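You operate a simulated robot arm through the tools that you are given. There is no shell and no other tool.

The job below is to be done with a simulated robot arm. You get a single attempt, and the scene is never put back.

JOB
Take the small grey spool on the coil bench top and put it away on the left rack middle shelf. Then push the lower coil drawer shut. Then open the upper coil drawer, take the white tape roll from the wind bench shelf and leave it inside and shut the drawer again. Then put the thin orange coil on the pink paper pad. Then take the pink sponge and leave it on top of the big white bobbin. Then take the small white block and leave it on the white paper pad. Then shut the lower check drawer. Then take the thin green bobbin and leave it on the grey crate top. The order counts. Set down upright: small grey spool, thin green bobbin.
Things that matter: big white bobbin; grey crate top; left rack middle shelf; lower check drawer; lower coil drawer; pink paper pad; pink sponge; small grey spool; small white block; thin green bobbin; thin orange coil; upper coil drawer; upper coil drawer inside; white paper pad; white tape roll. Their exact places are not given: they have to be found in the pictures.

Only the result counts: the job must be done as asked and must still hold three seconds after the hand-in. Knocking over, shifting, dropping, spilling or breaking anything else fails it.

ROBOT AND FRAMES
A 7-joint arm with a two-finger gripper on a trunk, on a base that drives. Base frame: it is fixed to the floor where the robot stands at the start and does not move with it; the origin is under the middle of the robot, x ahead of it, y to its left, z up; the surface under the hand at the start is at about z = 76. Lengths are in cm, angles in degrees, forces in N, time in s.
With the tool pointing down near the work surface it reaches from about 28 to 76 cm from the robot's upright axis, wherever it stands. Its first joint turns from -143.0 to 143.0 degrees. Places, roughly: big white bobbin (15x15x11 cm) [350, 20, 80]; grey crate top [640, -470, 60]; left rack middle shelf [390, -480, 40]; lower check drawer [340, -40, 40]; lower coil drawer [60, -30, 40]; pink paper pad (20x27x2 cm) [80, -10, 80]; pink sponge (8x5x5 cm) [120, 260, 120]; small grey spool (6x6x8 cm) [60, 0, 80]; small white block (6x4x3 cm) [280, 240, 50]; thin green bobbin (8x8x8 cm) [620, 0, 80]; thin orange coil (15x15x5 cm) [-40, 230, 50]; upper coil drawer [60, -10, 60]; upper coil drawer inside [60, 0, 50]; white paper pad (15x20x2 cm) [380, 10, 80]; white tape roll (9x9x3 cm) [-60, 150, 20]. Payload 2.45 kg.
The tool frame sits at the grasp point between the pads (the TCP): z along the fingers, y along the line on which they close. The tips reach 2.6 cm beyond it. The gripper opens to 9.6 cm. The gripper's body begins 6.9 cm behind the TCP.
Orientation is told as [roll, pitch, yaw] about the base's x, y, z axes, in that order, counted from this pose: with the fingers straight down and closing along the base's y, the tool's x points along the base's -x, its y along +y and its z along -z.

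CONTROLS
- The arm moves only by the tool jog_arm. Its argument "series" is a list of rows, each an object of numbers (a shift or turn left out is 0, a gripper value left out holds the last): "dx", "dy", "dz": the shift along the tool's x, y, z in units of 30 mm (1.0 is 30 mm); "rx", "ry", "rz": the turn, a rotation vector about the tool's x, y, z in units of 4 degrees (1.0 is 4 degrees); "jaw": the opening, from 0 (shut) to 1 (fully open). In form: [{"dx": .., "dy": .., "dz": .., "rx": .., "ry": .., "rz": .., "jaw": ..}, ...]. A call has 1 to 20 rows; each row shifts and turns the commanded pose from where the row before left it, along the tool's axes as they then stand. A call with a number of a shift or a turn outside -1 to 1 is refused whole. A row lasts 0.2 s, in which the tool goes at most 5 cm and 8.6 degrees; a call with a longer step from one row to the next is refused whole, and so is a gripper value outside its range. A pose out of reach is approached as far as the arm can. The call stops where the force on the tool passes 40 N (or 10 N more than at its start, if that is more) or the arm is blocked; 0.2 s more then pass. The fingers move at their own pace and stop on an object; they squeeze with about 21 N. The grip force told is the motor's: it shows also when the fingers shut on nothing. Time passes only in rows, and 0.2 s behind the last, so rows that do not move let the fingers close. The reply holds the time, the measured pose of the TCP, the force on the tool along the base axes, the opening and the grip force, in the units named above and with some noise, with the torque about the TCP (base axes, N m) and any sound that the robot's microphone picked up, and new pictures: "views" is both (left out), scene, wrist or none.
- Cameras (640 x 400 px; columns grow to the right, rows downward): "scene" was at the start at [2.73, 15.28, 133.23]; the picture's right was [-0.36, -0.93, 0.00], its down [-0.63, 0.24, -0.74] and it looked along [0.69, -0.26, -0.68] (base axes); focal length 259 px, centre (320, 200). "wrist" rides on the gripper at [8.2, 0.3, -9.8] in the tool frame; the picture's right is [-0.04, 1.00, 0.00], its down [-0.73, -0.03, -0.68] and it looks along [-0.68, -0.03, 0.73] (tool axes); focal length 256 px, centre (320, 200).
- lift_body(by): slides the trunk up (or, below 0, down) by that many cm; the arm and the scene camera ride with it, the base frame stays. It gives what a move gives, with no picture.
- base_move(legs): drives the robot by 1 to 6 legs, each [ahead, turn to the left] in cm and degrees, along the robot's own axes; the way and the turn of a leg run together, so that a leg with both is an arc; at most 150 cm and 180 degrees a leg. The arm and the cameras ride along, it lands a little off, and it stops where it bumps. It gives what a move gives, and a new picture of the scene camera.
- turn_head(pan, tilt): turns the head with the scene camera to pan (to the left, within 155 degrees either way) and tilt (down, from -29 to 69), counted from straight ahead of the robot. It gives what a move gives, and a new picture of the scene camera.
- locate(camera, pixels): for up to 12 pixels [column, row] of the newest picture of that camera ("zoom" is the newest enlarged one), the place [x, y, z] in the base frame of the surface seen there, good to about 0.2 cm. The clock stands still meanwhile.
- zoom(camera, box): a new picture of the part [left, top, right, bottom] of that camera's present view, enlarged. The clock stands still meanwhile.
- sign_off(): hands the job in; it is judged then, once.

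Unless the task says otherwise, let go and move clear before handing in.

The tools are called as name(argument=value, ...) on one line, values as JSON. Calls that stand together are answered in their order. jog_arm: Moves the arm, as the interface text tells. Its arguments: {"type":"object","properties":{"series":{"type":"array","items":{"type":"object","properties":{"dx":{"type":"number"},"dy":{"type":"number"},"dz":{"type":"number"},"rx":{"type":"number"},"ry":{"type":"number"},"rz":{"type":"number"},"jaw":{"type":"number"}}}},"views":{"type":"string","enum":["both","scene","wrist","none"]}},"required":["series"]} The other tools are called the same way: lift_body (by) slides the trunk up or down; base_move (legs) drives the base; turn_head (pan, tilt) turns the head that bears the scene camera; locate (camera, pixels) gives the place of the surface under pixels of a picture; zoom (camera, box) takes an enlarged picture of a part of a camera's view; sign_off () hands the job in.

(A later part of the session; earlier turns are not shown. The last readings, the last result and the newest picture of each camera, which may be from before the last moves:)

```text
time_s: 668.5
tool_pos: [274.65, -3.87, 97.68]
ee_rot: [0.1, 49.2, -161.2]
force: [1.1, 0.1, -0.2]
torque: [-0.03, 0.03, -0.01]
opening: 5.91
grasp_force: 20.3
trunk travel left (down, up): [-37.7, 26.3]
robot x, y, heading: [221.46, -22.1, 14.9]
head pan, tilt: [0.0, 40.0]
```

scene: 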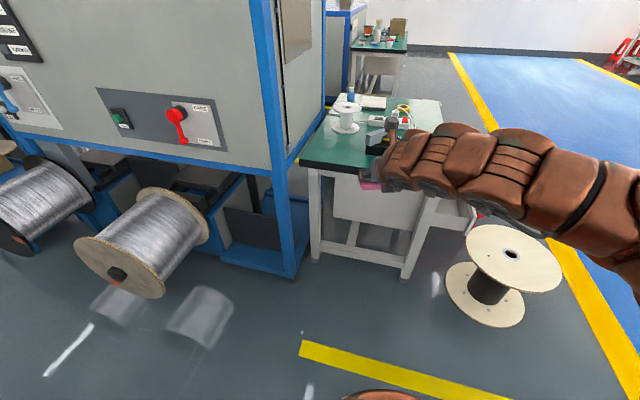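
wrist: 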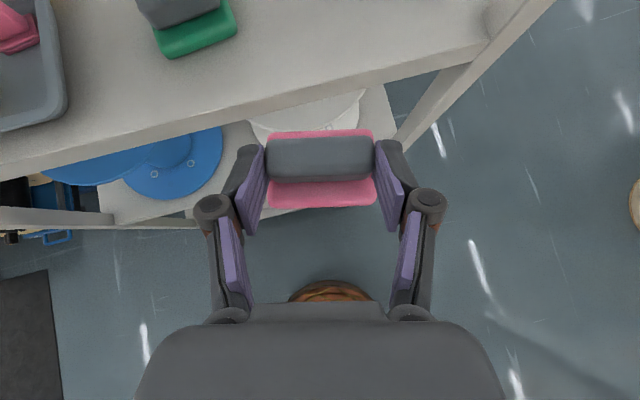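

Clear run ahead. Driving 51 cm forward.

base_move(legs=[[51, 0]])

zoom(camera="scene", box=[270, 40, 470, 200])

```text
time_s: 671.5
tool_pos: [324.09, 9.09, 97.6]
ee_rot: [0.1, 49.2, -161.2]
force: [-0.8, -0.4, -0.5]
torque: [-0.03, 0.02, 0.01]
opening: 5.9
grasp_force: 20.6
trunk travel left (down, up): [-37.7, 26.3]
robot x, y, heading: [270.87, -9.0, 14.8]
head pan, tilt: [0.0, 40.0]
```

scene: 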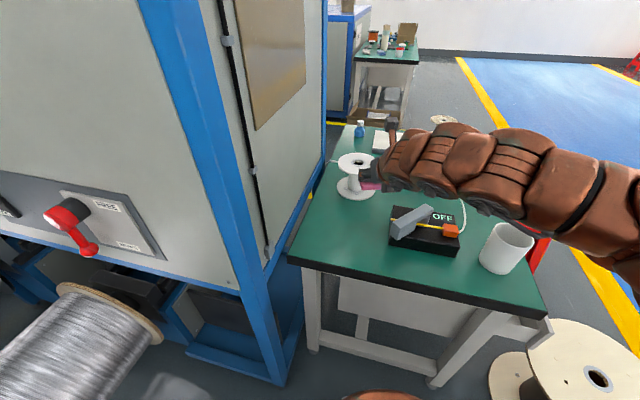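

```text
2.50 times, centred on (370, 120) of scene
```

zoom: 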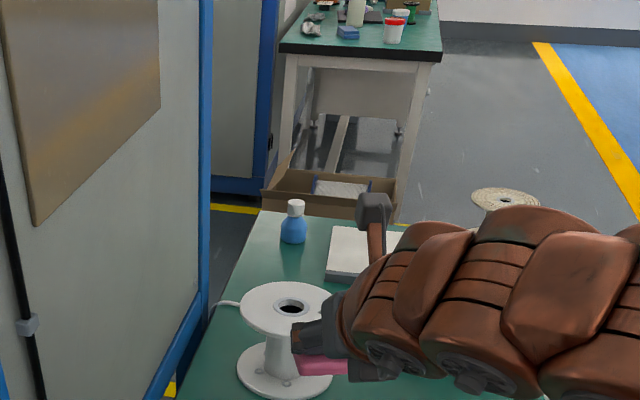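

Good view of the bobbin at (356,162). Locating its top flange precisely.

locate(camera="scene", pixels=[[356, 163], [340, 163], [373, 163], [355, 156], [356, 170], [348, 158], [364, 158], [355, 190]])

jog_arm(series=[{}], views="wrist")

```text
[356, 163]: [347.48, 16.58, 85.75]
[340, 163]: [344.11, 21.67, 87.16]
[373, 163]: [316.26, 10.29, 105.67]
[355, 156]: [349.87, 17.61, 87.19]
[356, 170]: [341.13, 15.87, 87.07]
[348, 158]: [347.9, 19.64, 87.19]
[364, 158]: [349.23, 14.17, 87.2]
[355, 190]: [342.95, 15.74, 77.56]
```

```text
time_s: 671.9
tool_pos: [324.31, 9.08, 97.55]
ee_rot: [0.0, 49.2, -161.3]
force: [-0.2, 0.4, -0.6]
torque: [-0.01, 0.03, -0.01]
opening: 5.93
grasp_force: 20.9
trunk travel left (down, up): [-37.7, 26.3]
robot x, y, heading: [271.03, -9.45, 14.9]
head pan, tilt: [0.0, 40.0]
```

wrist: 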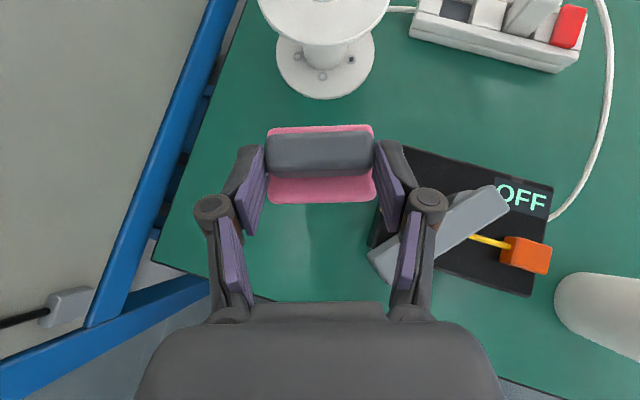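

Bobbin centre ≈(347.2,16.7), straight ahead of the tool. Extending 22.7 cm at z≈97.5.

jog_arm(series=[{"dx": 0.62, "dz": 0.717}, {"dx": 0.62, "dz": 0.717}, {"dx": 0.62, "dz": 0.717}, {"dx": 0.62, "dz": 0.717}, {"dx": 0.62, "dz": 0.717}, {"dx": 0.62, "dz": 0.717}, {"dx": 0.62, "dz": 0.717}, {"dx": 0.62, "dz": 0.717}, {}])

locate(camera="wrist", pixels=[[320, 190], [280, 190], [360, 190], [320, 155], [320, 240], [250, 150], [390, 150], [320, 100]])

```text
time_s: 673.9
tool_pos: [345.53, 16.31, 97.65]
ee_rot: [0.0, 49.2, -161.3]
force: [0.1, 0.4, -0.5]
torque: [-0.02, 0.01, 0.01]
opening: 5.92
grasp_force: 20.9
trunk travel left (down, up): [-37.7, 26.3]
robot x, y, heading: [271.13, -9.21, 14.8]
head pan, tilt: [0.0, 40.0]
```

scene: 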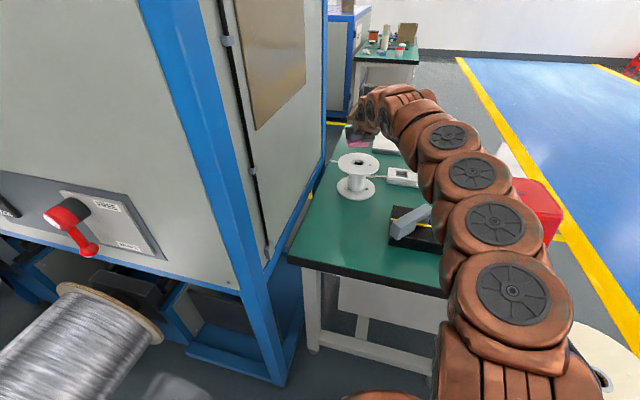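
wrist: 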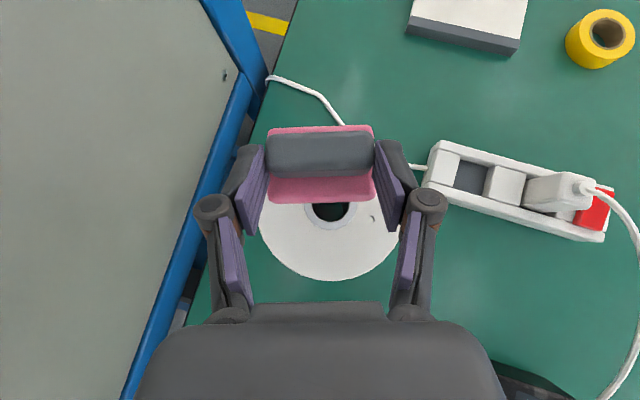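

```text
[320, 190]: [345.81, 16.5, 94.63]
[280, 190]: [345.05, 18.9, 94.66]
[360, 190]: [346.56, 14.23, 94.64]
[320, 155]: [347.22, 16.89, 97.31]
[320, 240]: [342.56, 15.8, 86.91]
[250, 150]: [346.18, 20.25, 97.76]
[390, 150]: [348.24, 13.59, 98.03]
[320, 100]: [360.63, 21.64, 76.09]
```

Sponge is over the bobbin. Lowering 5.7 cm with the trunk, then gently to contact.

lift_body(by=-5.6)

jog_arm(series=[{"dx": -0.05, "dz": 0.044}, {}], views="wrist")

```text
time_s: 674.8
tool_pos: [345.54, 16.31, 92.1]
ee_rot: [0.0, 49.2, -161.2]
force: [0.4, 0.4, 0.3]
torque: [0.02, 0.02, 0.0]
opening: 5.93
grasp_force: 21.4
trunk travel left (down, up): [-32.1, 31.9]
robot x, y, heading: [271.33, -9.41, 14.9]
head pan, tilt: [0.0, 40.0]
```

```text
time_s: 675.4
tool_pos: [345.43, 16.27, 91.77]
ee_rot: [0.0, 49.1, -161.3]
force: [-1.3, 0.3, -0.3]
torque: [0.0, -0.02, -0.02]
opening: 5.94
grasp_force: 21.4
trunk travel left (down, up): [-32.1, 31.9]
robot x, y, heading: [270.99, -8.94, 14.6]
head pan, tilt: [0.0, 40.0]
```

wrist: 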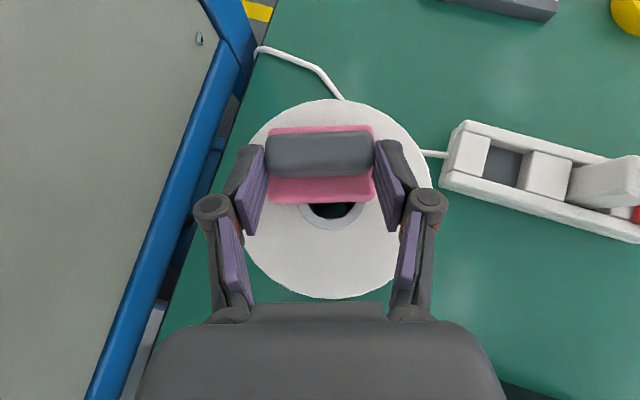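

locate(camera="wrist", pixels=[[330, 225], [250, 200], [428, 190], [335, 105], [335, 292], [320, 200], [320, 127]])

```text
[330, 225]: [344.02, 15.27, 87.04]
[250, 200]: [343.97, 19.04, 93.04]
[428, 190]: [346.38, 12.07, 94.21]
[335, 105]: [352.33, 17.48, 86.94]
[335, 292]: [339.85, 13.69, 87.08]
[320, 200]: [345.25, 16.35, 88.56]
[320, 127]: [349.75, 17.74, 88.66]
```

Sponge sits ~2 cm off centre; shifting it back 1.6 cm and right 0.7 cm, then down to contact.

jog_arm(series=[{"dx": -0.175, "dz": -0.2, "dy": 0.115}, {"dx": -0.175, "dz": -0.2, "dy": 0.115}, {"dx": -0.03, "dz": 0.026}, {}], views="none")

jog_arm(series=[{"dx": -0.03, "dz": 0.026}, {}, {"dx": -0.03, "dz": 0.026}, {}], views="none")

```text
time_s: 676.4
tool_pos: [344.37, 15.08, 91.68]
ee_rot: [0.0, 49.2, -161.2]
force: [-0.2, 0.2, -0.4]
torque: [-0.02, 0.0, 0.03]
opening: 5.91
grasp_force: 21.1
trunk travel left (down, up): [-32.1, 31.9]
robot x, y, heading: [271.01, -8.95, 14.5]
head pan, tilt: [0.0, 40.0]
```

```text
time_s: 677.4
tool_pos: [344.33, 14.99, 91.69]
ee_rot: [0.0, 49.2, -161.3]
force: [1.1, 0.6, 5.2]
torque: [-0.03, -0.26, 0.03]
opening: 5.89
grasp_force: 20.8
trunk travel left (down, up): [-32.1, 31.9]
robot x, y, heading: [270.89, -9.25, 14.8]
head pan, tilt: [0.0, 40.0]
```

Contact (5 N). Opening and retreating along the tool axis.

jog_arm(series=[{"jaw": 0.65}, {"jaw": 0.75}, {"jaw": 0.85}, {}, {}], views="none")

jog_arm(series=[{"dz": -0.3, "dx": 0.2}, {"dz": -0.7, "dx": 0.2}, {"dz": -0.7, "dx": 0.2}, {"dz": -0.7}, {"dz": -0.7}, {"dz": -0.7}, {}])

```text
time_s: 678.6
tool_pos: [344.44, 15.16, 91.57]
ee_rot: [0.0, 49.2, -161.3]
force: [0.6, -0.6, -0.4]
torque: [-0.02, -0.03, 0.02]
opening: 8.17
grasp_force: 0.1
trunk travel left (down, up): [-32.1, 31.9]
robot x, y, heading: [271.4, -9.24, 14.8]
head pan, tilt: [0.0, 40.0]
```

```text
time_s: 680.2
tool_pos: [337.03, 12.71, 100.06]
ee_rot: [0.0, 49.2, -161.2]
force: [-0.1, -0.1, 0.9]
torque: [0.01, 0.0, 0.02]
opening: 8.15
grasp_force: 0.1
trunk travel left (down, up): [-32.1, 31.9]
robot x, y, heading: [271.11, -9.01, 14.9]
head pan, tilt: [0.0, 40.0]
```

scene: 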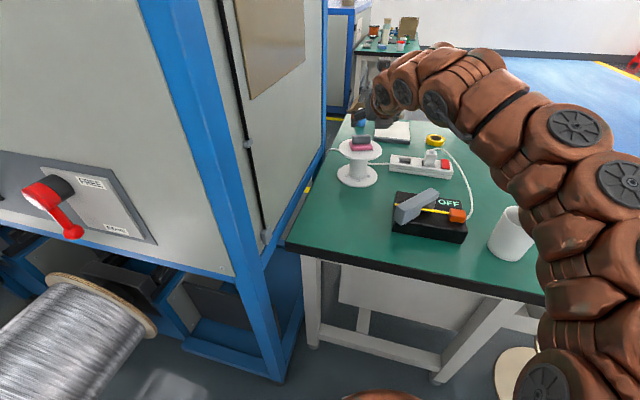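
wrist: 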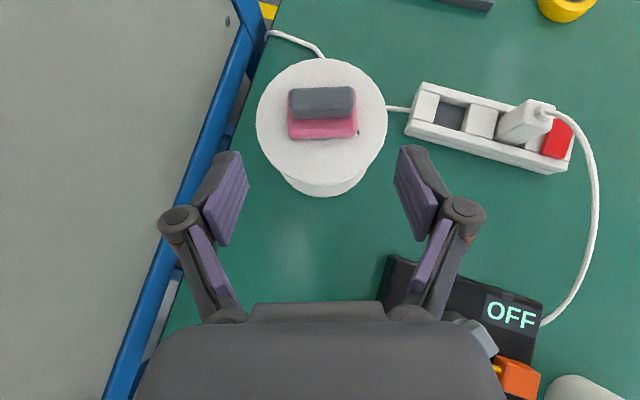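

The sponge rests on the bobbin. Next the small white block near (280,240,50). Retracting and backing out.

jog_arm(series=[{"dx": -0.6, "dz": -0.7}, {"dx": -0.6, "dz": -0.7}, {"dx": -0.6, "dz": -0.7}, {"dx": -0.6, "dz": -0.7}, {"dx": -0.6, "dz": -0.7}, {}], views="none")

base_move(legs=[[-62, 0], [0, 74]])

turn_head(pan=-25, tilt=20)

```text
time_s: 681.6
tool_pos: [324.18, 8.12, 100.41]
ee_rot: [-0.1, 49.1, -161.3]
force: [0.5, -0.5, 0.0]
torque: [-0.03, -0.01, 0.01]
opening: 8.14
grasp_force: 0.1
trunk travel left (down, up): [-32.1, 31.9]
robot x, y, heading: [271.04, -9.04, 15.0]
head pan, tilt: [0.0, 40.0]
```

```text
time_s: 688.4
tool_pos: [208.81, 31.21, 100.3]
ee_rot: [0.1, 49.2, -86.5]
force: [0.9, -0.2, -0.2]
torque: [0.0, 0.03, -0.01]
opening: 8.18
grasp_force: 0.0
trunk travel left (down, up): [-32.1, 31.9]
robot x, y, heading: [211.65, -24.53, 89.3]
head pan, tilt: [0.0, 40.0]
```

scene: 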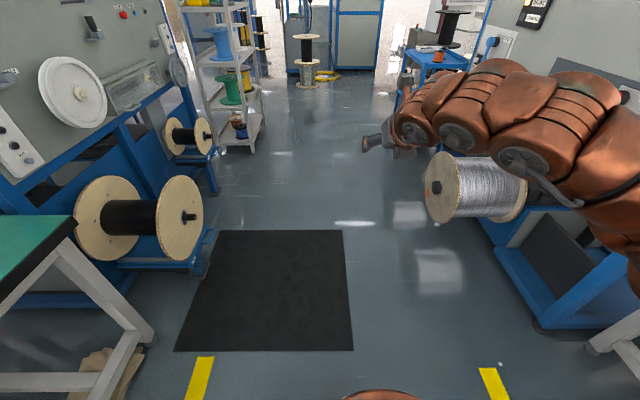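

```text
time_s: 689.2
tool_pos: [208.77, 31.1, 100.36]
ee_rot: [0.0, 49.2, -86.5]
force: [1.1, 0.3, -0.6]
torque: [-0.01, -0.03, 0.0]
opening: 8.16
grasp_force: 0.0
trunk travel left (down, up): [-32.1, 31.9]
robot x, y, heading: [211.61, -24.43, 89.5]
head pan, tilt: [-25.0, 20.0]
```

scene: 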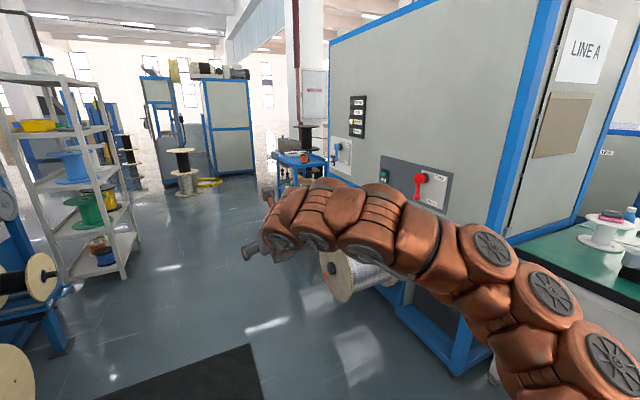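

base_move(legs=[[0, 4.5], [150, 0], [75, 0]])

turn_head(pan=-75, tilt=35)

```text
time_s: 700.8
tool_pos: [191.25, 255.36, 100.45]
ee_rot: [0.1, 49.2, -82.6]
force: [0.1, 0.5, -0.2]
torque: [-0.01, 0.01, -0.03]
opening: 8.17
grasp_force: 0.0
trunk travel left (down, up): [-32.1, 31.9]
robot x, y, heading: [198.05, 200.14, 93.7]
head pan, tilt: [-25.0, 20.0]
```

scene: 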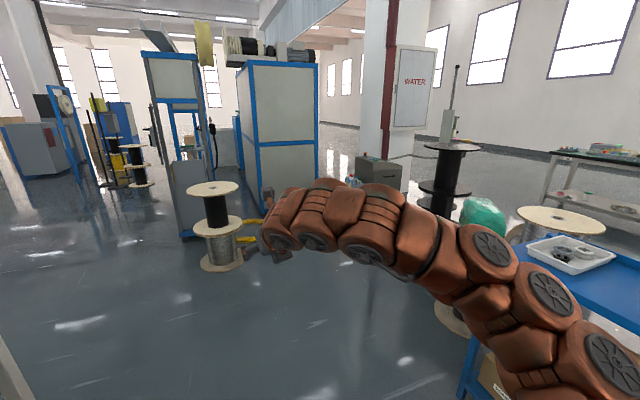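

```text
time_s: 702.0
tool_pos: [191.29, 255.3, 100.43]
ee_rot: [0.0, 49.2, -82.7]
force: [-0.1, -0.1, -0.6]
torque: [0.01, 0.04, 0.01]
opening: 8.13
grasp_force: 0.1
trunk travel left (down, up): [-32.1, 31.9]
robot x, y, heading: [198.25, 200.16, 93.7]
head pan, tilt: [-75.0, 35.0]
```

scene: 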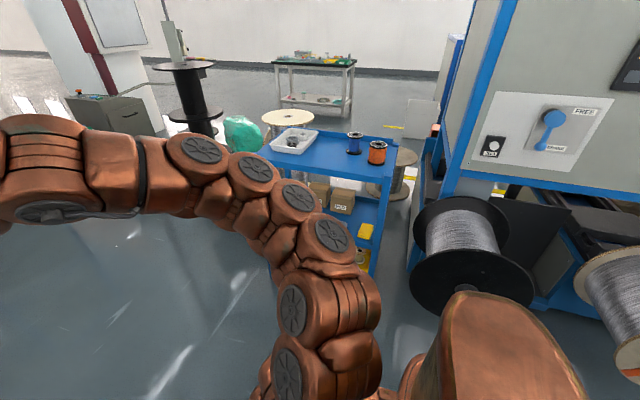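

The blue cart is at (335,160), its shelf hidden by the arm. Turning to face it.

base_move(legs=[[0, -80]])

turn_head(pan=15, tilt=38)

zoom(camera="scene", box=[160, 60, 480, 280])

```text
time_s: 705.8
tool_pos: [251.23, 216.2, 100.46]
ee_rot: [0.1, 49.2, -162.5]
force: [0.2, -0.4, 0.0]
torque: [-0.01, -0.02, 0.0]
opening: 8.17
grasp_force: 0.0
trunk travel left (down, up): [-32.1, 31.9]
robot x, y, heading: [198.01, 200.08, 13.7]
head pan, tilt: [-75.0, 35.0]
```

scene: 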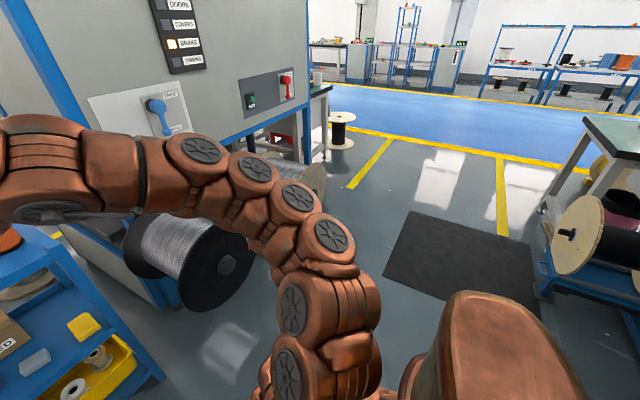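

```text
time_s: 707.5
tool_pos: [251.34, 216.28, 100.45]
ee_rot: [0.0, 49.2, -162.5]
force: [0.8, 0.4, -0.7]
torque: [0.02, -0.02, 0.01]
opening: 8.14
grasp_force: 0.0
trunk travel left (down, up): [-32.1, 31.9]
robot x, y, heading: [197.9, 200.08, 13.6]
head pan, tilt: [15.0, 38.0]
```

scene: 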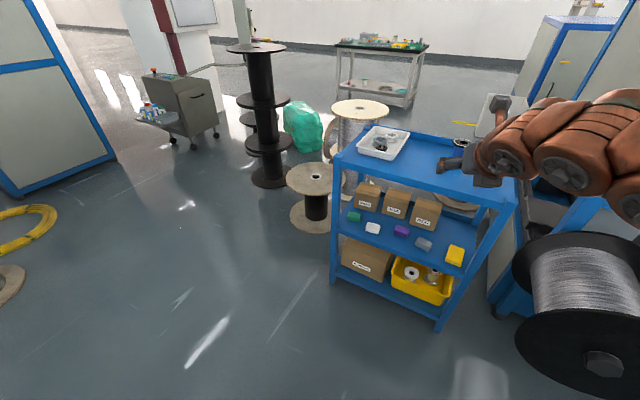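

```text
1.82 times, centred on (320, 170) of scene
```

zoom: 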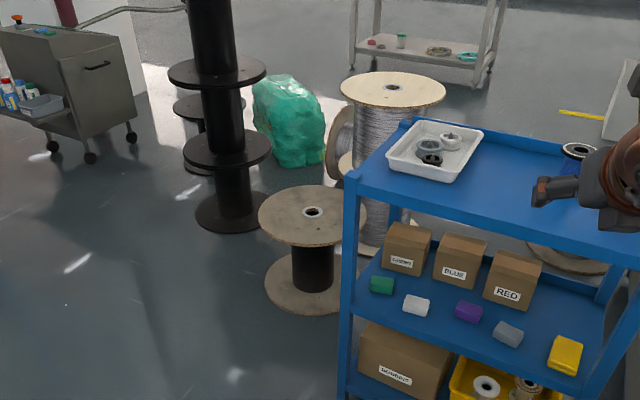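

The cart's middle shelf shows small blocks: green, white at (373,228), purple, grey, yellow. Locating.

zoom(camera="scene", box=[325, 180, 485, 280])

locate(camera="zoom", pixels=[[168, 190], [212, 188], [190, 180], [190, 195], [190, 208], [170, 200], [205, 205], [125, 155], [300, 210], [395, 260], [60, 170], [350, 340]])

locate(camera="scene", pixels=[[335, 165], [330, 280], [333, 205], [345, 232], [450, 275], [437, 325], [515, 195], [500, 215], [372, 170], [400, 180], [370, 200], [345, 145]])

```text
4.00 times, centred on (405, 230) of scene
```

zoom: 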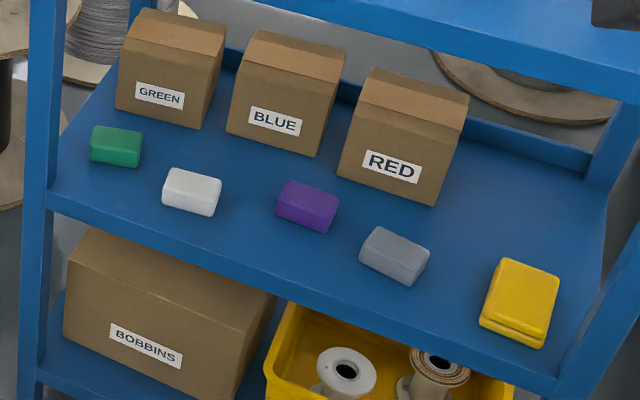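

```text
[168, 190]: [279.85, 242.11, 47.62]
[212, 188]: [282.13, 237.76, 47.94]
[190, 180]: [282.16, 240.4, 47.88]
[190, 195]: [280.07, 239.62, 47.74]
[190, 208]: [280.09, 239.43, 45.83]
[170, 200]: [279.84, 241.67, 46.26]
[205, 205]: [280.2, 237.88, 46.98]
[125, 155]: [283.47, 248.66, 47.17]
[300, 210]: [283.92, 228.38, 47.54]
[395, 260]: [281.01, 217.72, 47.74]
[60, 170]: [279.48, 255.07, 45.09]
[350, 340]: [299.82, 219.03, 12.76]
```

```text
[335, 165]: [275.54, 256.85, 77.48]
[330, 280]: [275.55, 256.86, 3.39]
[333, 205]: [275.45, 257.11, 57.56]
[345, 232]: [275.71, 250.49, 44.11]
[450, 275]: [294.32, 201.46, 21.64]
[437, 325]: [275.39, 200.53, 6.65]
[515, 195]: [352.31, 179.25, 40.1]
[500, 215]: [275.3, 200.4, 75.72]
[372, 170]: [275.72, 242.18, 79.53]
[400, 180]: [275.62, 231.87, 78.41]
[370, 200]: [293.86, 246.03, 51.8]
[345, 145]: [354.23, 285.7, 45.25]
```

White block: ≈(281.8,240), z 45.1–47.9, long side along y, only 6 cm inside the cart front (x=275.5). Repositioning to (204,238) facing +x.

base_move(legs=[[0, 67.5], [38.5, 0], [0, -84.5]])

turn_head(pan=10, tilt=45)

```text
time_s: 716.5
tool_pos: [259.35, 237.52, 100.4]
ee_rot: [0.0, 49.2, -179.5]
force: [0.2, 0.0, 0.6]
torque: [0.03, -0.01, 0.0]
opening: 8.16
grasp_force: 0.0
trunk travel left (down, up): [-32.1, 31.9]
robot x, y, heading: [203.3, 237.67, -3.3]
head pan, tilt: [15.0, 38.0]
```

scene: 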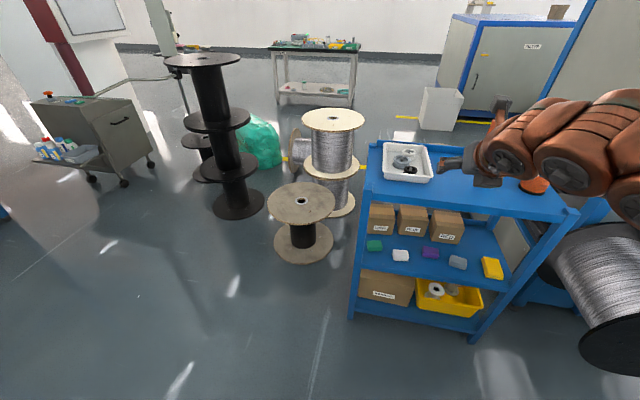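

```text
time_s: 717.1
tool_pos: [259.41, 237.68, 100.45]
ee_rot: [0.0, 49.2, -179.4]
force: [-0.7, 0.4, 0.4]
torque: [0.0, 0.0, -0.02]
opening: 8.14
grasp_force: 0.2
trunk travel left (down, up): [-32.1, 31.9]
robot x, y, heading: [203.72, 237.77, -3.2]
head pan, tilt: [10.0, 45.0]
```

scene: 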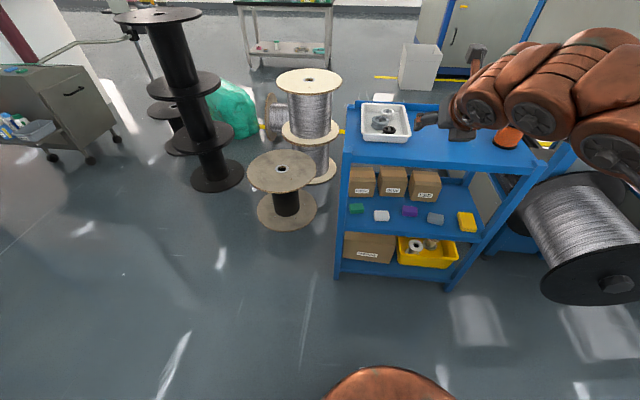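

Aligned (tool heading 0.5°). Lowering the trunk 32 cm, then the tool, in front of the cart.

lift_body(by=-32)

jog_arm(series=[{"dx": -0.55, "dz": 0.48, "dy": -0.13}, {"dx": -0.55, "dz": 0.48, "dy": -0.13}, {"dx": -0.55, "dz": 0.48, "dy": -0.13}, {"dx": -0.55, "dz": 0.48, "dy": -0.13}, {"dx": -0.55, "dz": 0.48, "dy": -0.13}, {"dx": -0.55, "dz": 0.48, "dy": -0.13}, {"jaw": 0.8}, {}])

```text
time_s: 720.3
tool_pos: [259.44, 237.67, 68.37]
ee_rot: [0.0, 49.1, -179.4]
force: [0.0, 1.1, -0.5]
torque: [0.0, 0.0, 0.01]
opening: 8.16
grasp_force: 0.0
trunk travel left (down, up): [-0.1, 63.9]
robot x, y, heading: [203.65, 237.9, -3.5]
head pan, tilt: [10.0, 45.0]
```

```text
time_s: 722.1
tool_pos: [259.39, 239.83, 55.39]
ee_rot: [0.0, 49.2, -179.4]
force: [0.5, -0.7, -0.2]
torque: [0.03, -0.03, 0.0]
opening: 7.67
grasp_force: 0.0
trunk travel left (down, up): [-0.1, 63.9]
robot x, y, heading: [204.16, 237.63, -3.4]
head pan, tilt: [10.0, 45.0]
```

scene: 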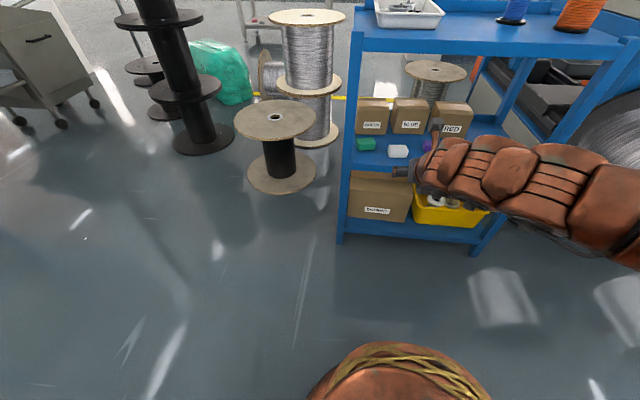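
wrist: 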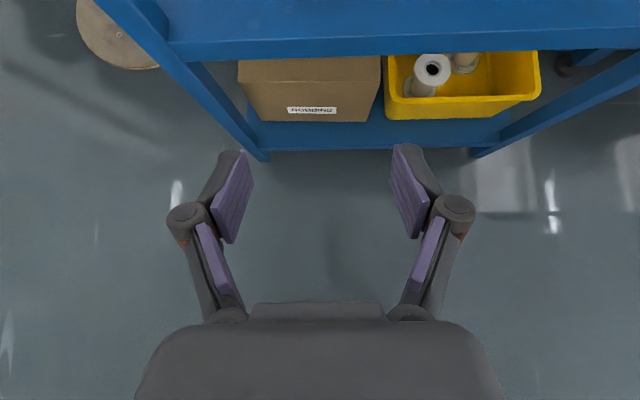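

jog_arm(series=[{"dx": 0.61, "dz": 0.706}, {"dx": 0.61, "dz": 0.706}, {"dx": 0.61, "dz": 0.706}, {"dx": 0.61, "dz": 0.706}, {"dx": 0.61, "dz": 0.706}, {}])

```text
time_s: 723.5
tool_pos: [273.51, 240.05, 55.28]
ee_rot: [0.0, 49.2, -179.2]
force: [-0.7, 0.5, -0.3]
torque: [0.0, -0.03, 0.0]
opening: 7.67
grasp_force: 0.1
trunk travel left (down, up): [-0.1, 63.9]
robot x, y, heading: [203.89, 237.83, -3.2]
head pan, tilt: [10.0, 45.0]
```

scene: 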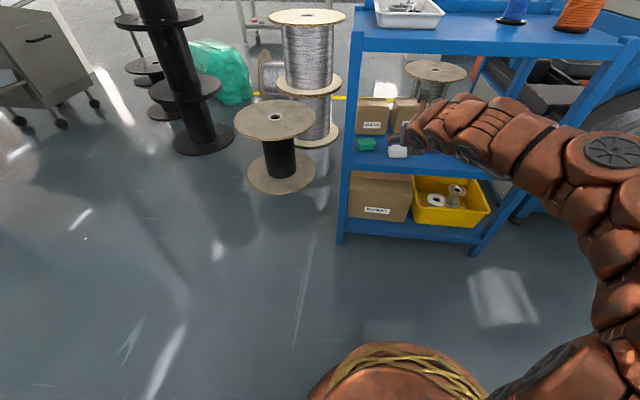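
wrist: 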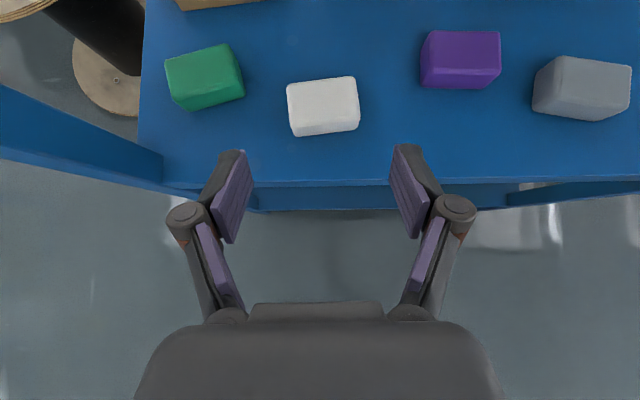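

locate(camera="wrist", pixels=[[290, 88], [353, 82], [292, 115], [356, 112], [322, 100], [298, 133], [356, 125], [238, 80], [425, 70], [322, 82], [322, 116]])

```text
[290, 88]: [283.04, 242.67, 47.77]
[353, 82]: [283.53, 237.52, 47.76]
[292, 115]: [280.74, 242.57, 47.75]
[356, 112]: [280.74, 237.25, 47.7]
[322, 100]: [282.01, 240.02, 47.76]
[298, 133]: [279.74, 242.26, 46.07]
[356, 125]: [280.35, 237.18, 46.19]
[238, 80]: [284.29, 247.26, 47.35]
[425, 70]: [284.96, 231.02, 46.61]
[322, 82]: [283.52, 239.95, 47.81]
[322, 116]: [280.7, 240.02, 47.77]
```

Block centre (282.0,240.0), top 47.8. Forward 7.4 cm, then down 7 cm around it.

jog_arm(series=[{"dx": 0.54, "dz": 0.62}, {"dx": 0.54, "dz": 0.62}, {"dx": 0.54, "dz": 0.62}, {"dx": -0.362, "dz": 0.315}, {"dx": -0.362, "dz": 0.315}, {"dx": -0.362, "dz": 0.315}, {"dx": -0.362, "dz": 0.315}, {"dx": -0.34, "dz": 0.295}, {}], views="wrist")

```text
time_s: 725.5
tool_pos: [280.8, 240.23, 48.1]
ee_rot: [0.0, 49.3, -179.4]
force: [-0.1, 0.0, 0.6]
torque: [-0.02, -0.01, 0.01]
opening: 7.66
grasp_force: 0.0
trunk travel left (down, up): [-0.1, 63.9]
robot x, y, heading: [203.65, 237.69, -3.7]
head pan, tilt: [10.0, 45.0]
```

wrist: 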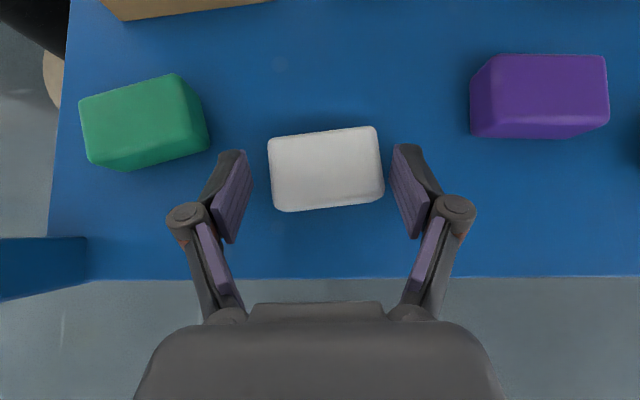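

Perfectly straddled. Closing and lifting.

jog_arm(series=[{"jaw": 0.65}, {"jaw": 0.55}, {"jaw": 0.45}, {"jaw": 0.4}, {"jaw": 0.35}, {}], views="none")

jog_arm(series=[{"dx": 0.15, "dz": -0.13}, {"dx": 0.35, "dz": -0.305}, {"dx": 0.35, "dz": -0.305}, {"dx": 0.35, "dz": -0.305}, {"dx": 0.35, "dz": -0.305}, {}], views="wrist")

```text
time_s: 726.9
tool_pos: [280.76, 240.2, 48.07]
ee_rot: [0.0, 49.2, -179.4]
force: [0.9, -1.5, 3.5]
torque: [-0.14, -0.06, 0.05]
opening: 5.95
grasp_force: 21.0
trunk travel left (down, up): [-0.1, 63.9]
robot x, y, heading: [203.6, 237.39, -3.1]
head pan, tilt: [10.0, 45.0]
```

```text
time_s: 728.3
tool_pos: [280.85, 240.24, 54.41]
ee_rot: [-0.1, 49.2, -179.3]
force: [0.0, 0.0, 0.0]
torque: [0.0, 0.01, 0.01]
opening: 5.95
grasp_force: 21.2
trunk travel left (down, up): [-0.1, 63.9]
robot x, y, heading: [203.8, 237.31, -3.4]
head pan, tilt: [10.0, 45.0]
```

wrist: 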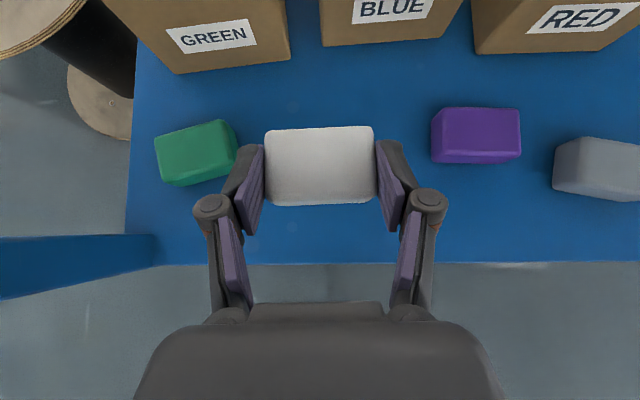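

Block held. Withdrawing from the cart and raising.

jog_arm(series=[{"dx": -0.575, "dz": -0.66}, {"dx": -0.575, "dz": -0.66}, {"dx": -0.575, "dz": -0.66}, {"dx": -0.575, "dz": -0.66}, {"dx": -0.575, "dz": -0.66}, {"dx": -0.575, "dz": -0.66}, {"dx": -0.575, "dz": -0.66}, {"dx": -0.575, "dz": -0.66}, {}], views="none")

lift_body(by=37.4)

base_move(legs=[[0, -86]])

```text
time_s: 730.3
tool_pos: [259.81, 239.91, 54.43]
ee_rot: [0.1, 49.2, -179.4]
force: [0.2, 0.5, -0.4]
torque: [-0.02, 0.04, 0.0]
opening: 5.94
grasp_force: 21.4
trunk travel left (down, up): [-0.1, 63.9]
robot x, y, heading: [203.82, 237.78, -3.2]
head pan, tilt: [10.0, 45.0]
```

```text
time_s: 733.9
tool_pos: [259.88, 239.84, 91.89]
ee_rot: [0.0, 49.2, -179.4]
force: [-1.0, -1.2, -1.0]
torque: [0.03, 0.0, 0.02]
opening: 5.94
grasp_force: 21.1
trunk travel left (down, up): [-37.5, 26.5]
robot x, y, heading: [203.58, 237.71, -3.1]
head pan, tilt: [10.0, 45.0]
```

```text
time_s: 738.0
tool_pos: [209.5, 181.82, 91.81]
ee_rot: [0.0, 49.2, 94.2]
force: [-0.4, 0.6, -0.9]
torque: [-0.04, -0.03, -0.01]
opening: 5.94
grasp_force: 21.1
trunk travel left (down, up): [-37.5, 26.5]
robot x, y, heading: [203.72, 237.62, -89.7]
head pan, tilt: [10.0, 45.0]
```

scene: 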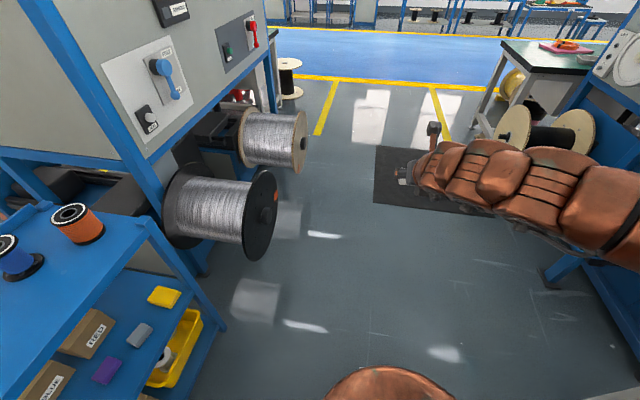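

base_move(legs=[[150, -0.5], [150, 0], [85, 0], [0, 90]])

turn_head(pan=20, tilt=20)

```text
time_s: 760.7
tool_pos: [255.68, -146.66, 91.86]
ee_rot: [0.1, 49.2, -175.2]
force: [-0.8, -0.2, -0.1]
torque: [0.02, 0.01, -0.01]
opening: 5.93
grasp_force: 20.6
trunk travel left (down, up): [-37.5, 26.5]
robot x, y, heading: [199.58, -153.3, 1.1]
head pan, tilt: [10.0, 45.0]
```

scene: 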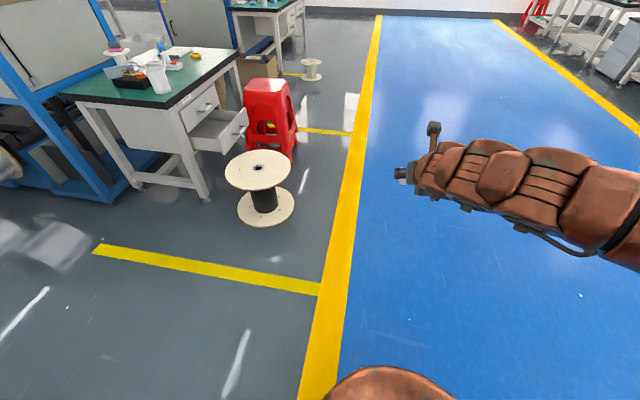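

```text
time_s: 761.6
tool_pos: [255.73, -146.75, 91.81]
ee_rot: [0.0, 49.2, -175.1]
force: [-0.5, 0.4, -0.9]
torque: [0.05, 0.04, 0.02]
opening: 5.94
grasp_force: 21.3
trunk travel left (down, up): [-37.5, 26.5]
robot x, y, heading: [199.68, -153.11, 0.9]
head pan, tilt: [20.0, 20.0]
```

scene: 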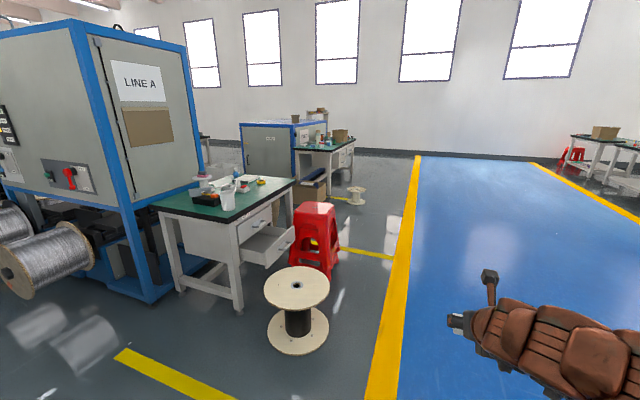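

Sponge and bobbin visible in place. Driving east along the aisle to x≈440 and looking at the east end of the check bench.

base_move(legs=[[0, -1], [150, 0], [110, 0], [0, 90]])

turn_head(pan=15, tilt=30)

```text
time_s: 778.5
tool_pos: [456.29, -105.98, 91.73]
ee_rot: [0.1, 49.3, -88.0]
force: [0.2, 0.3, -1.3]
torque: [-0.04, 0.01, 0.03]
opening: 5.93
grasp_force: 20.9
trunk travel left (down, up): [-37.5, 26.5]
robot x, y, heading: [460.13, -162.11, 88.0]
head pan, tilt: [20.0, 20.0]
```

scene: 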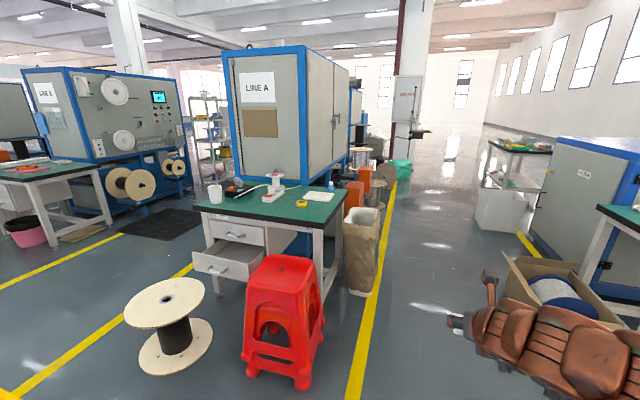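

```text
time_s: 779.2
tool_pos: [456.32, -106.08, 91.77]
ee_rot: [0.0, 49.1, -87.9]
force: [0.1, -0.6, -0.4]
torque: [-0.03, -0.03, -0.04]
opening: 5.92
grasp_force: 20.7
trunk travel left (down, up): [-37.5, 26.5]
robot x, y, heading: [459.77, -162.32, 88.5]
head pan, tilt: [15.0, 30.0]
```

scene: 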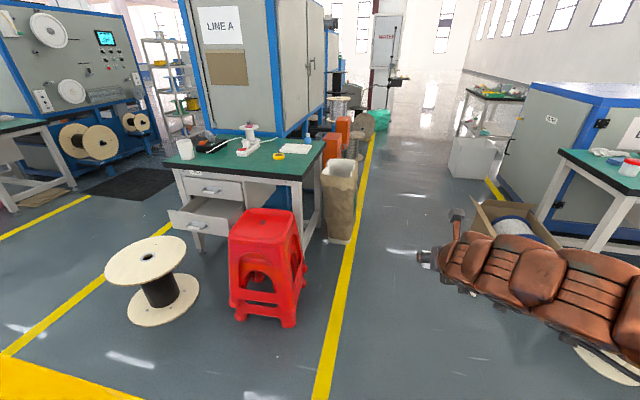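

A paper bag stands by the bench's east end with an open corridor beyond. Measuring these and the paper pad.

locate(camera="scene", pixels=[[340, 170], [357, 175], [345, 240], [325, 165], [295, 147], [283, 147], [308, 150], [320, 145], [305, 178], [300, 300], [250, 250], [335, 125]])

zoom(camera="scene", box=[150, 100, 400, 260])

locate(camera="scene", pixels=[[370, 250], [420, 200], [470, 215], [480, 225], [455, 160], [350, 130], [360, 140], [500, 260], [380, 160], [430, 260]])

```text
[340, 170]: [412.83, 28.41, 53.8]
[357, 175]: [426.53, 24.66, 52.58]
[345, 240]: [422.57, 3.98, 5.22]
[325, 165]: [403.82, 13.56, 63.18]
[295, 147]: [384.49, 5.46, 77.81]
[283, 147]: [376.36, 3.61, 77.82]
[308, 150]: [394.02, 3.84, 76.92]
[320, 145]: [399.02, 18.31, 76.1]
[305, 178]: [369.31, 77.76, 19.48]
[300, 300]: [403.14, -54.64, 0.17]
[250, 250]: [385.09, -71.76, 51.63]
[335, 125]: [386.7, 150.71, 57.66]
```

```text
2.50 times, centred on (275, 180) of scene
```

zoom: 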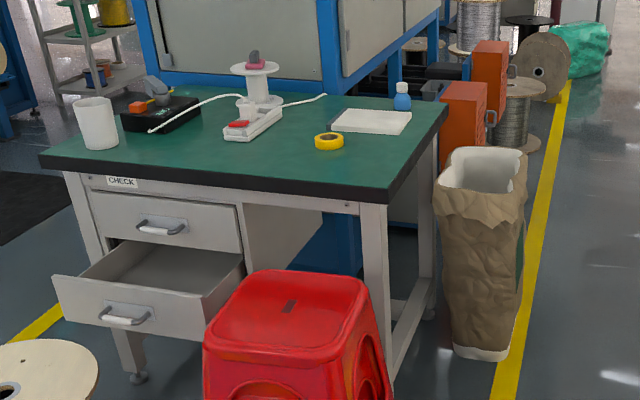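

```text
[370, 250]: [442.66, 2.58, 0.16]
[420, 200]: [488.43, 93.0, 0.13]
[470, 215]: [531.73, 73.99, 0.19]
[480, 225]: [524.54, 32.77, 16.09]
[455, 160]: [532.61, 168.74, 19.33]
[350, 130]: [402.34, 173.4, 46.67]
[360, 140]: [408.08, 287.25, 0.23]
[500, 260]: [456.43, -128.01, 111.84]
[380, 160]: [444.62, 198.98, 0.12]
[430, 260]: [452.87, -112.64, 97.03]
```

locate(camera="zoom", pixels=[[335, 126], [350, 111], [410, 114], [400, 133], [372, 122], [328, 142], [400, 102], [365, 135]])

base_move(legs=[[0, 8.5], [122, 0]])

base_move(legs=[[0, 43]])

turn_head(pan=0, tilt=45)

```text
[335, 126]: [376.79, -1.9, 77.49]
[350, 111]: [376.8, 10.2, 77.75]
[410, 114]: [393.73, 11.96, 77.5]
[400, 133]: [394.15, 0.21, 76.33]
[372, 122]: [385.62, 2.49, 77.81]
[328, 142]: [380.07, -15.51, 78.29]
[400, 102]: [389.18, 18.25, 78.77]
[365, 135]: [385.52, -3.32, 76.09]
```

```text
time_s: 786.0
tool_pos: [434.04, 15.15, 91.83]
ee_rot: [-0.1, 49.2, -79.5]
force: [0.8, 0.2, -0.3]
torque: [0.01, 0.01, 0.02]
opening: 5.95
grasp_force: 21.0
trunk travel left (down, up): [-37.5, 26.5]
robot x, y, heading: [445.76, -40.01, 96.5]
head pan, tilt: [15.0, 30.0]
```

scene: 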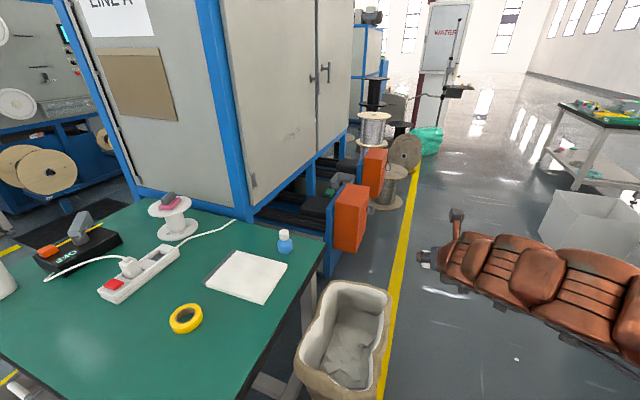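

```text
time_s: 788.4
tool_pos: [399.73, -7.86, 91.86]
ee_rot: [0.0, 49.2, -36.3]
force: [-0.1, 1.0, 0.2]
torque: [0.0, -0.03, -0.03]
opening: 5.93
grasp_force: 21.3
trunk travel left (down, up): [-37.5, 26.5]
robot x, y, heading: [446.0, -39.79, 139.6]
head pan, tilt: [15.0, 30.0]
```

scene: 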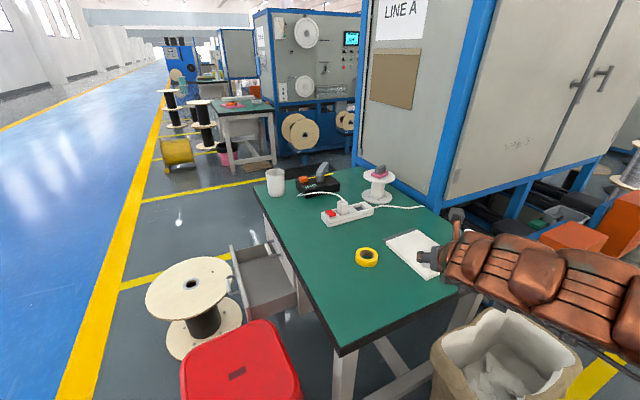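

```text
time_s: 789.2
tool_pos: [399.65, -7.83, 91.82]
ee_rot: [0.0, 49.2, -36.4]
force: [-0.1, -0.4, 0.1]
torque: [0.02, -0.01, -0.04]
opening: 5.9
grasp_force: 21.4
trunk travel left (down, up): [-37.5, 26.5]
robot x, y, heading: [445.54, -39.85, 139.6]
head pan, tilt: [0.0, 45.0]
```

scene: 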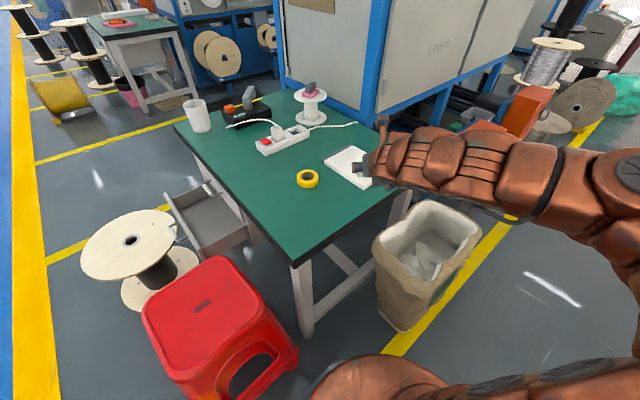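

Pad centre ≈(385.3,5.1). Extending 18 cm toward it at z≈92.

jog_arm(series=[{"dx": 0.66, "dz": 0.76, "dy": 0.107}, {"dx": 0.66, "dz": 0.76, "dy": 0.107}, {"dx": 0.66, "dz": 0.76, "dy": 0.107}, {"dx": 0.66, "dz": 0.76, "dy": 0.107}, {"dx": 0.66, "dz": 0.76, "dy": 0.107}, {"dx": 0.66, "dz": 0.76, "dy": 0.107}, {}])

locate(camera="wrist", pixels=[[320, 160], [320, 100], [320, 230], [250, 100], [400, 100], [280, 250], [380, 250]])

```text
time_s: 790.8
tool_pos: [386.34, 4.46, 92.0]
ee_rot: [0.0, 49.2, -36.4]
force: [0.1, 0.0, -1.3]
torque: [0.0, -0.01, 0.06]
opening: 5.92
grasp_force: 21.0
trunk travel left (down, up): [-37.5, 26.5]
robot x, y, heading: [446.12, -39.94, 139.5]
head pan, tilt: [0.0, 45.0]
```

scene: 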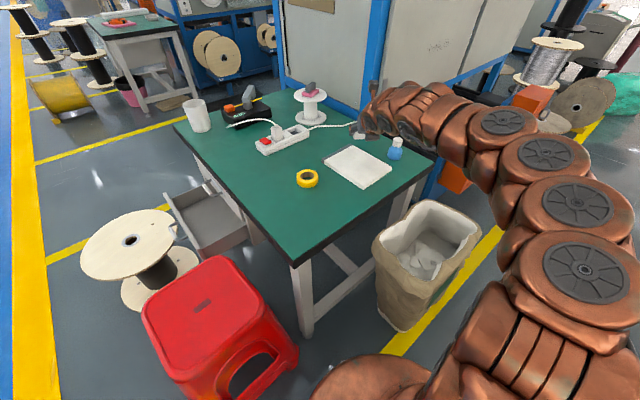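
wrist: 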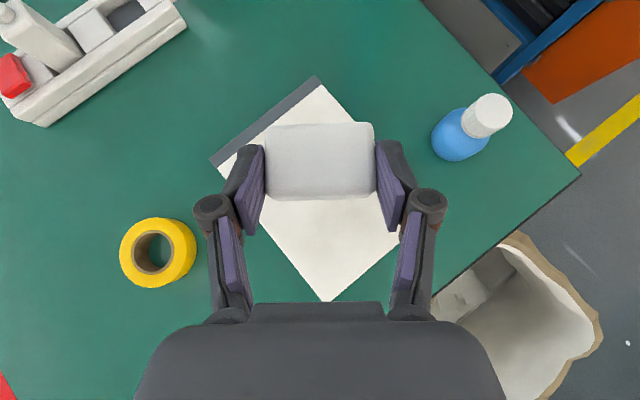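

```text
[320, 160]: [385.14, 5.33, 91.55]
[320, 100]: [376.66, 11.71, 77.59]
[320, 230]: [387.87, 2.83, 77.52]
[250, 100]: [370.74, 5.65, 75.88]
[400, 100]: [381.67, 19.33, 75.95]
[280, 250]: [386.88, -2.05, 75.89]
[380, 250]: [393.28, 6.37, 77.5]
```

Block is centred over the pad. Lowering 10.8 cm with the trunk, then to contact.

lift_body(by=-10.7)

jog_arm(series=[{"dx": -0.04, "dz": 0.035}, {}], views="wrist")

```text
time_s: 792.2
tool_pos: [386.26, 4.5, 81.21]
ee_rot: [0.0, 49.2, -36.4]
force: [-0.2, 0.2, 0.4]
torque: [-0.02, -0.01, -0.04]
opening: 5.92
grasp_force: 20.8
trunk travel left (down, up): [-26.8, 37.2]
robot x, y, heading: [445.74, -39.9, 139.6]
head pan, tilt: [0.0, 45.0]
```

```text
time_s: 792.8
tool_pos: [386.21, 4.45, 81.07]
ee_rot: [0.0, 49.2, -36.3]
force: [0.6, 0.5, -0.9]
torque: [0.01, -0.03, -0.01]
opening: 5.94
grasp_force: 20.5
trunk travel left (down, up): [-26.8, 37.2]
robot x, y, heading: [445.67, -39.91, 139.6]
head pan, tilt: [0.0, 45.0]
```

wrist: 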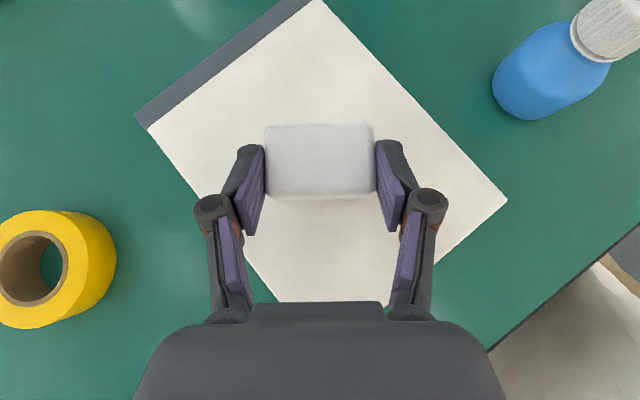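

jog_arm(series=[{"dx": -0.04, "dz": 0.035}, {}, {"dx": -0.03, "dz": 0.026}, {}], views="none")

```text
time_s: 793.8
tool_pos: [386.25, 4.5, 80.88]
ee_rot: [0.0, 49.2, -36.5]
force: [-0.8, -0.1, 2.2]
torque: [0.06, 0.01, 0.01]
opening: 5.93
grasp_force: 20.7
trunk travel left (down, up): [-26.8, 37.2]
robot x, y, heading: [445.67, -40.09, 139.5]
head pan, tilt: [0.0, 45.0]
```

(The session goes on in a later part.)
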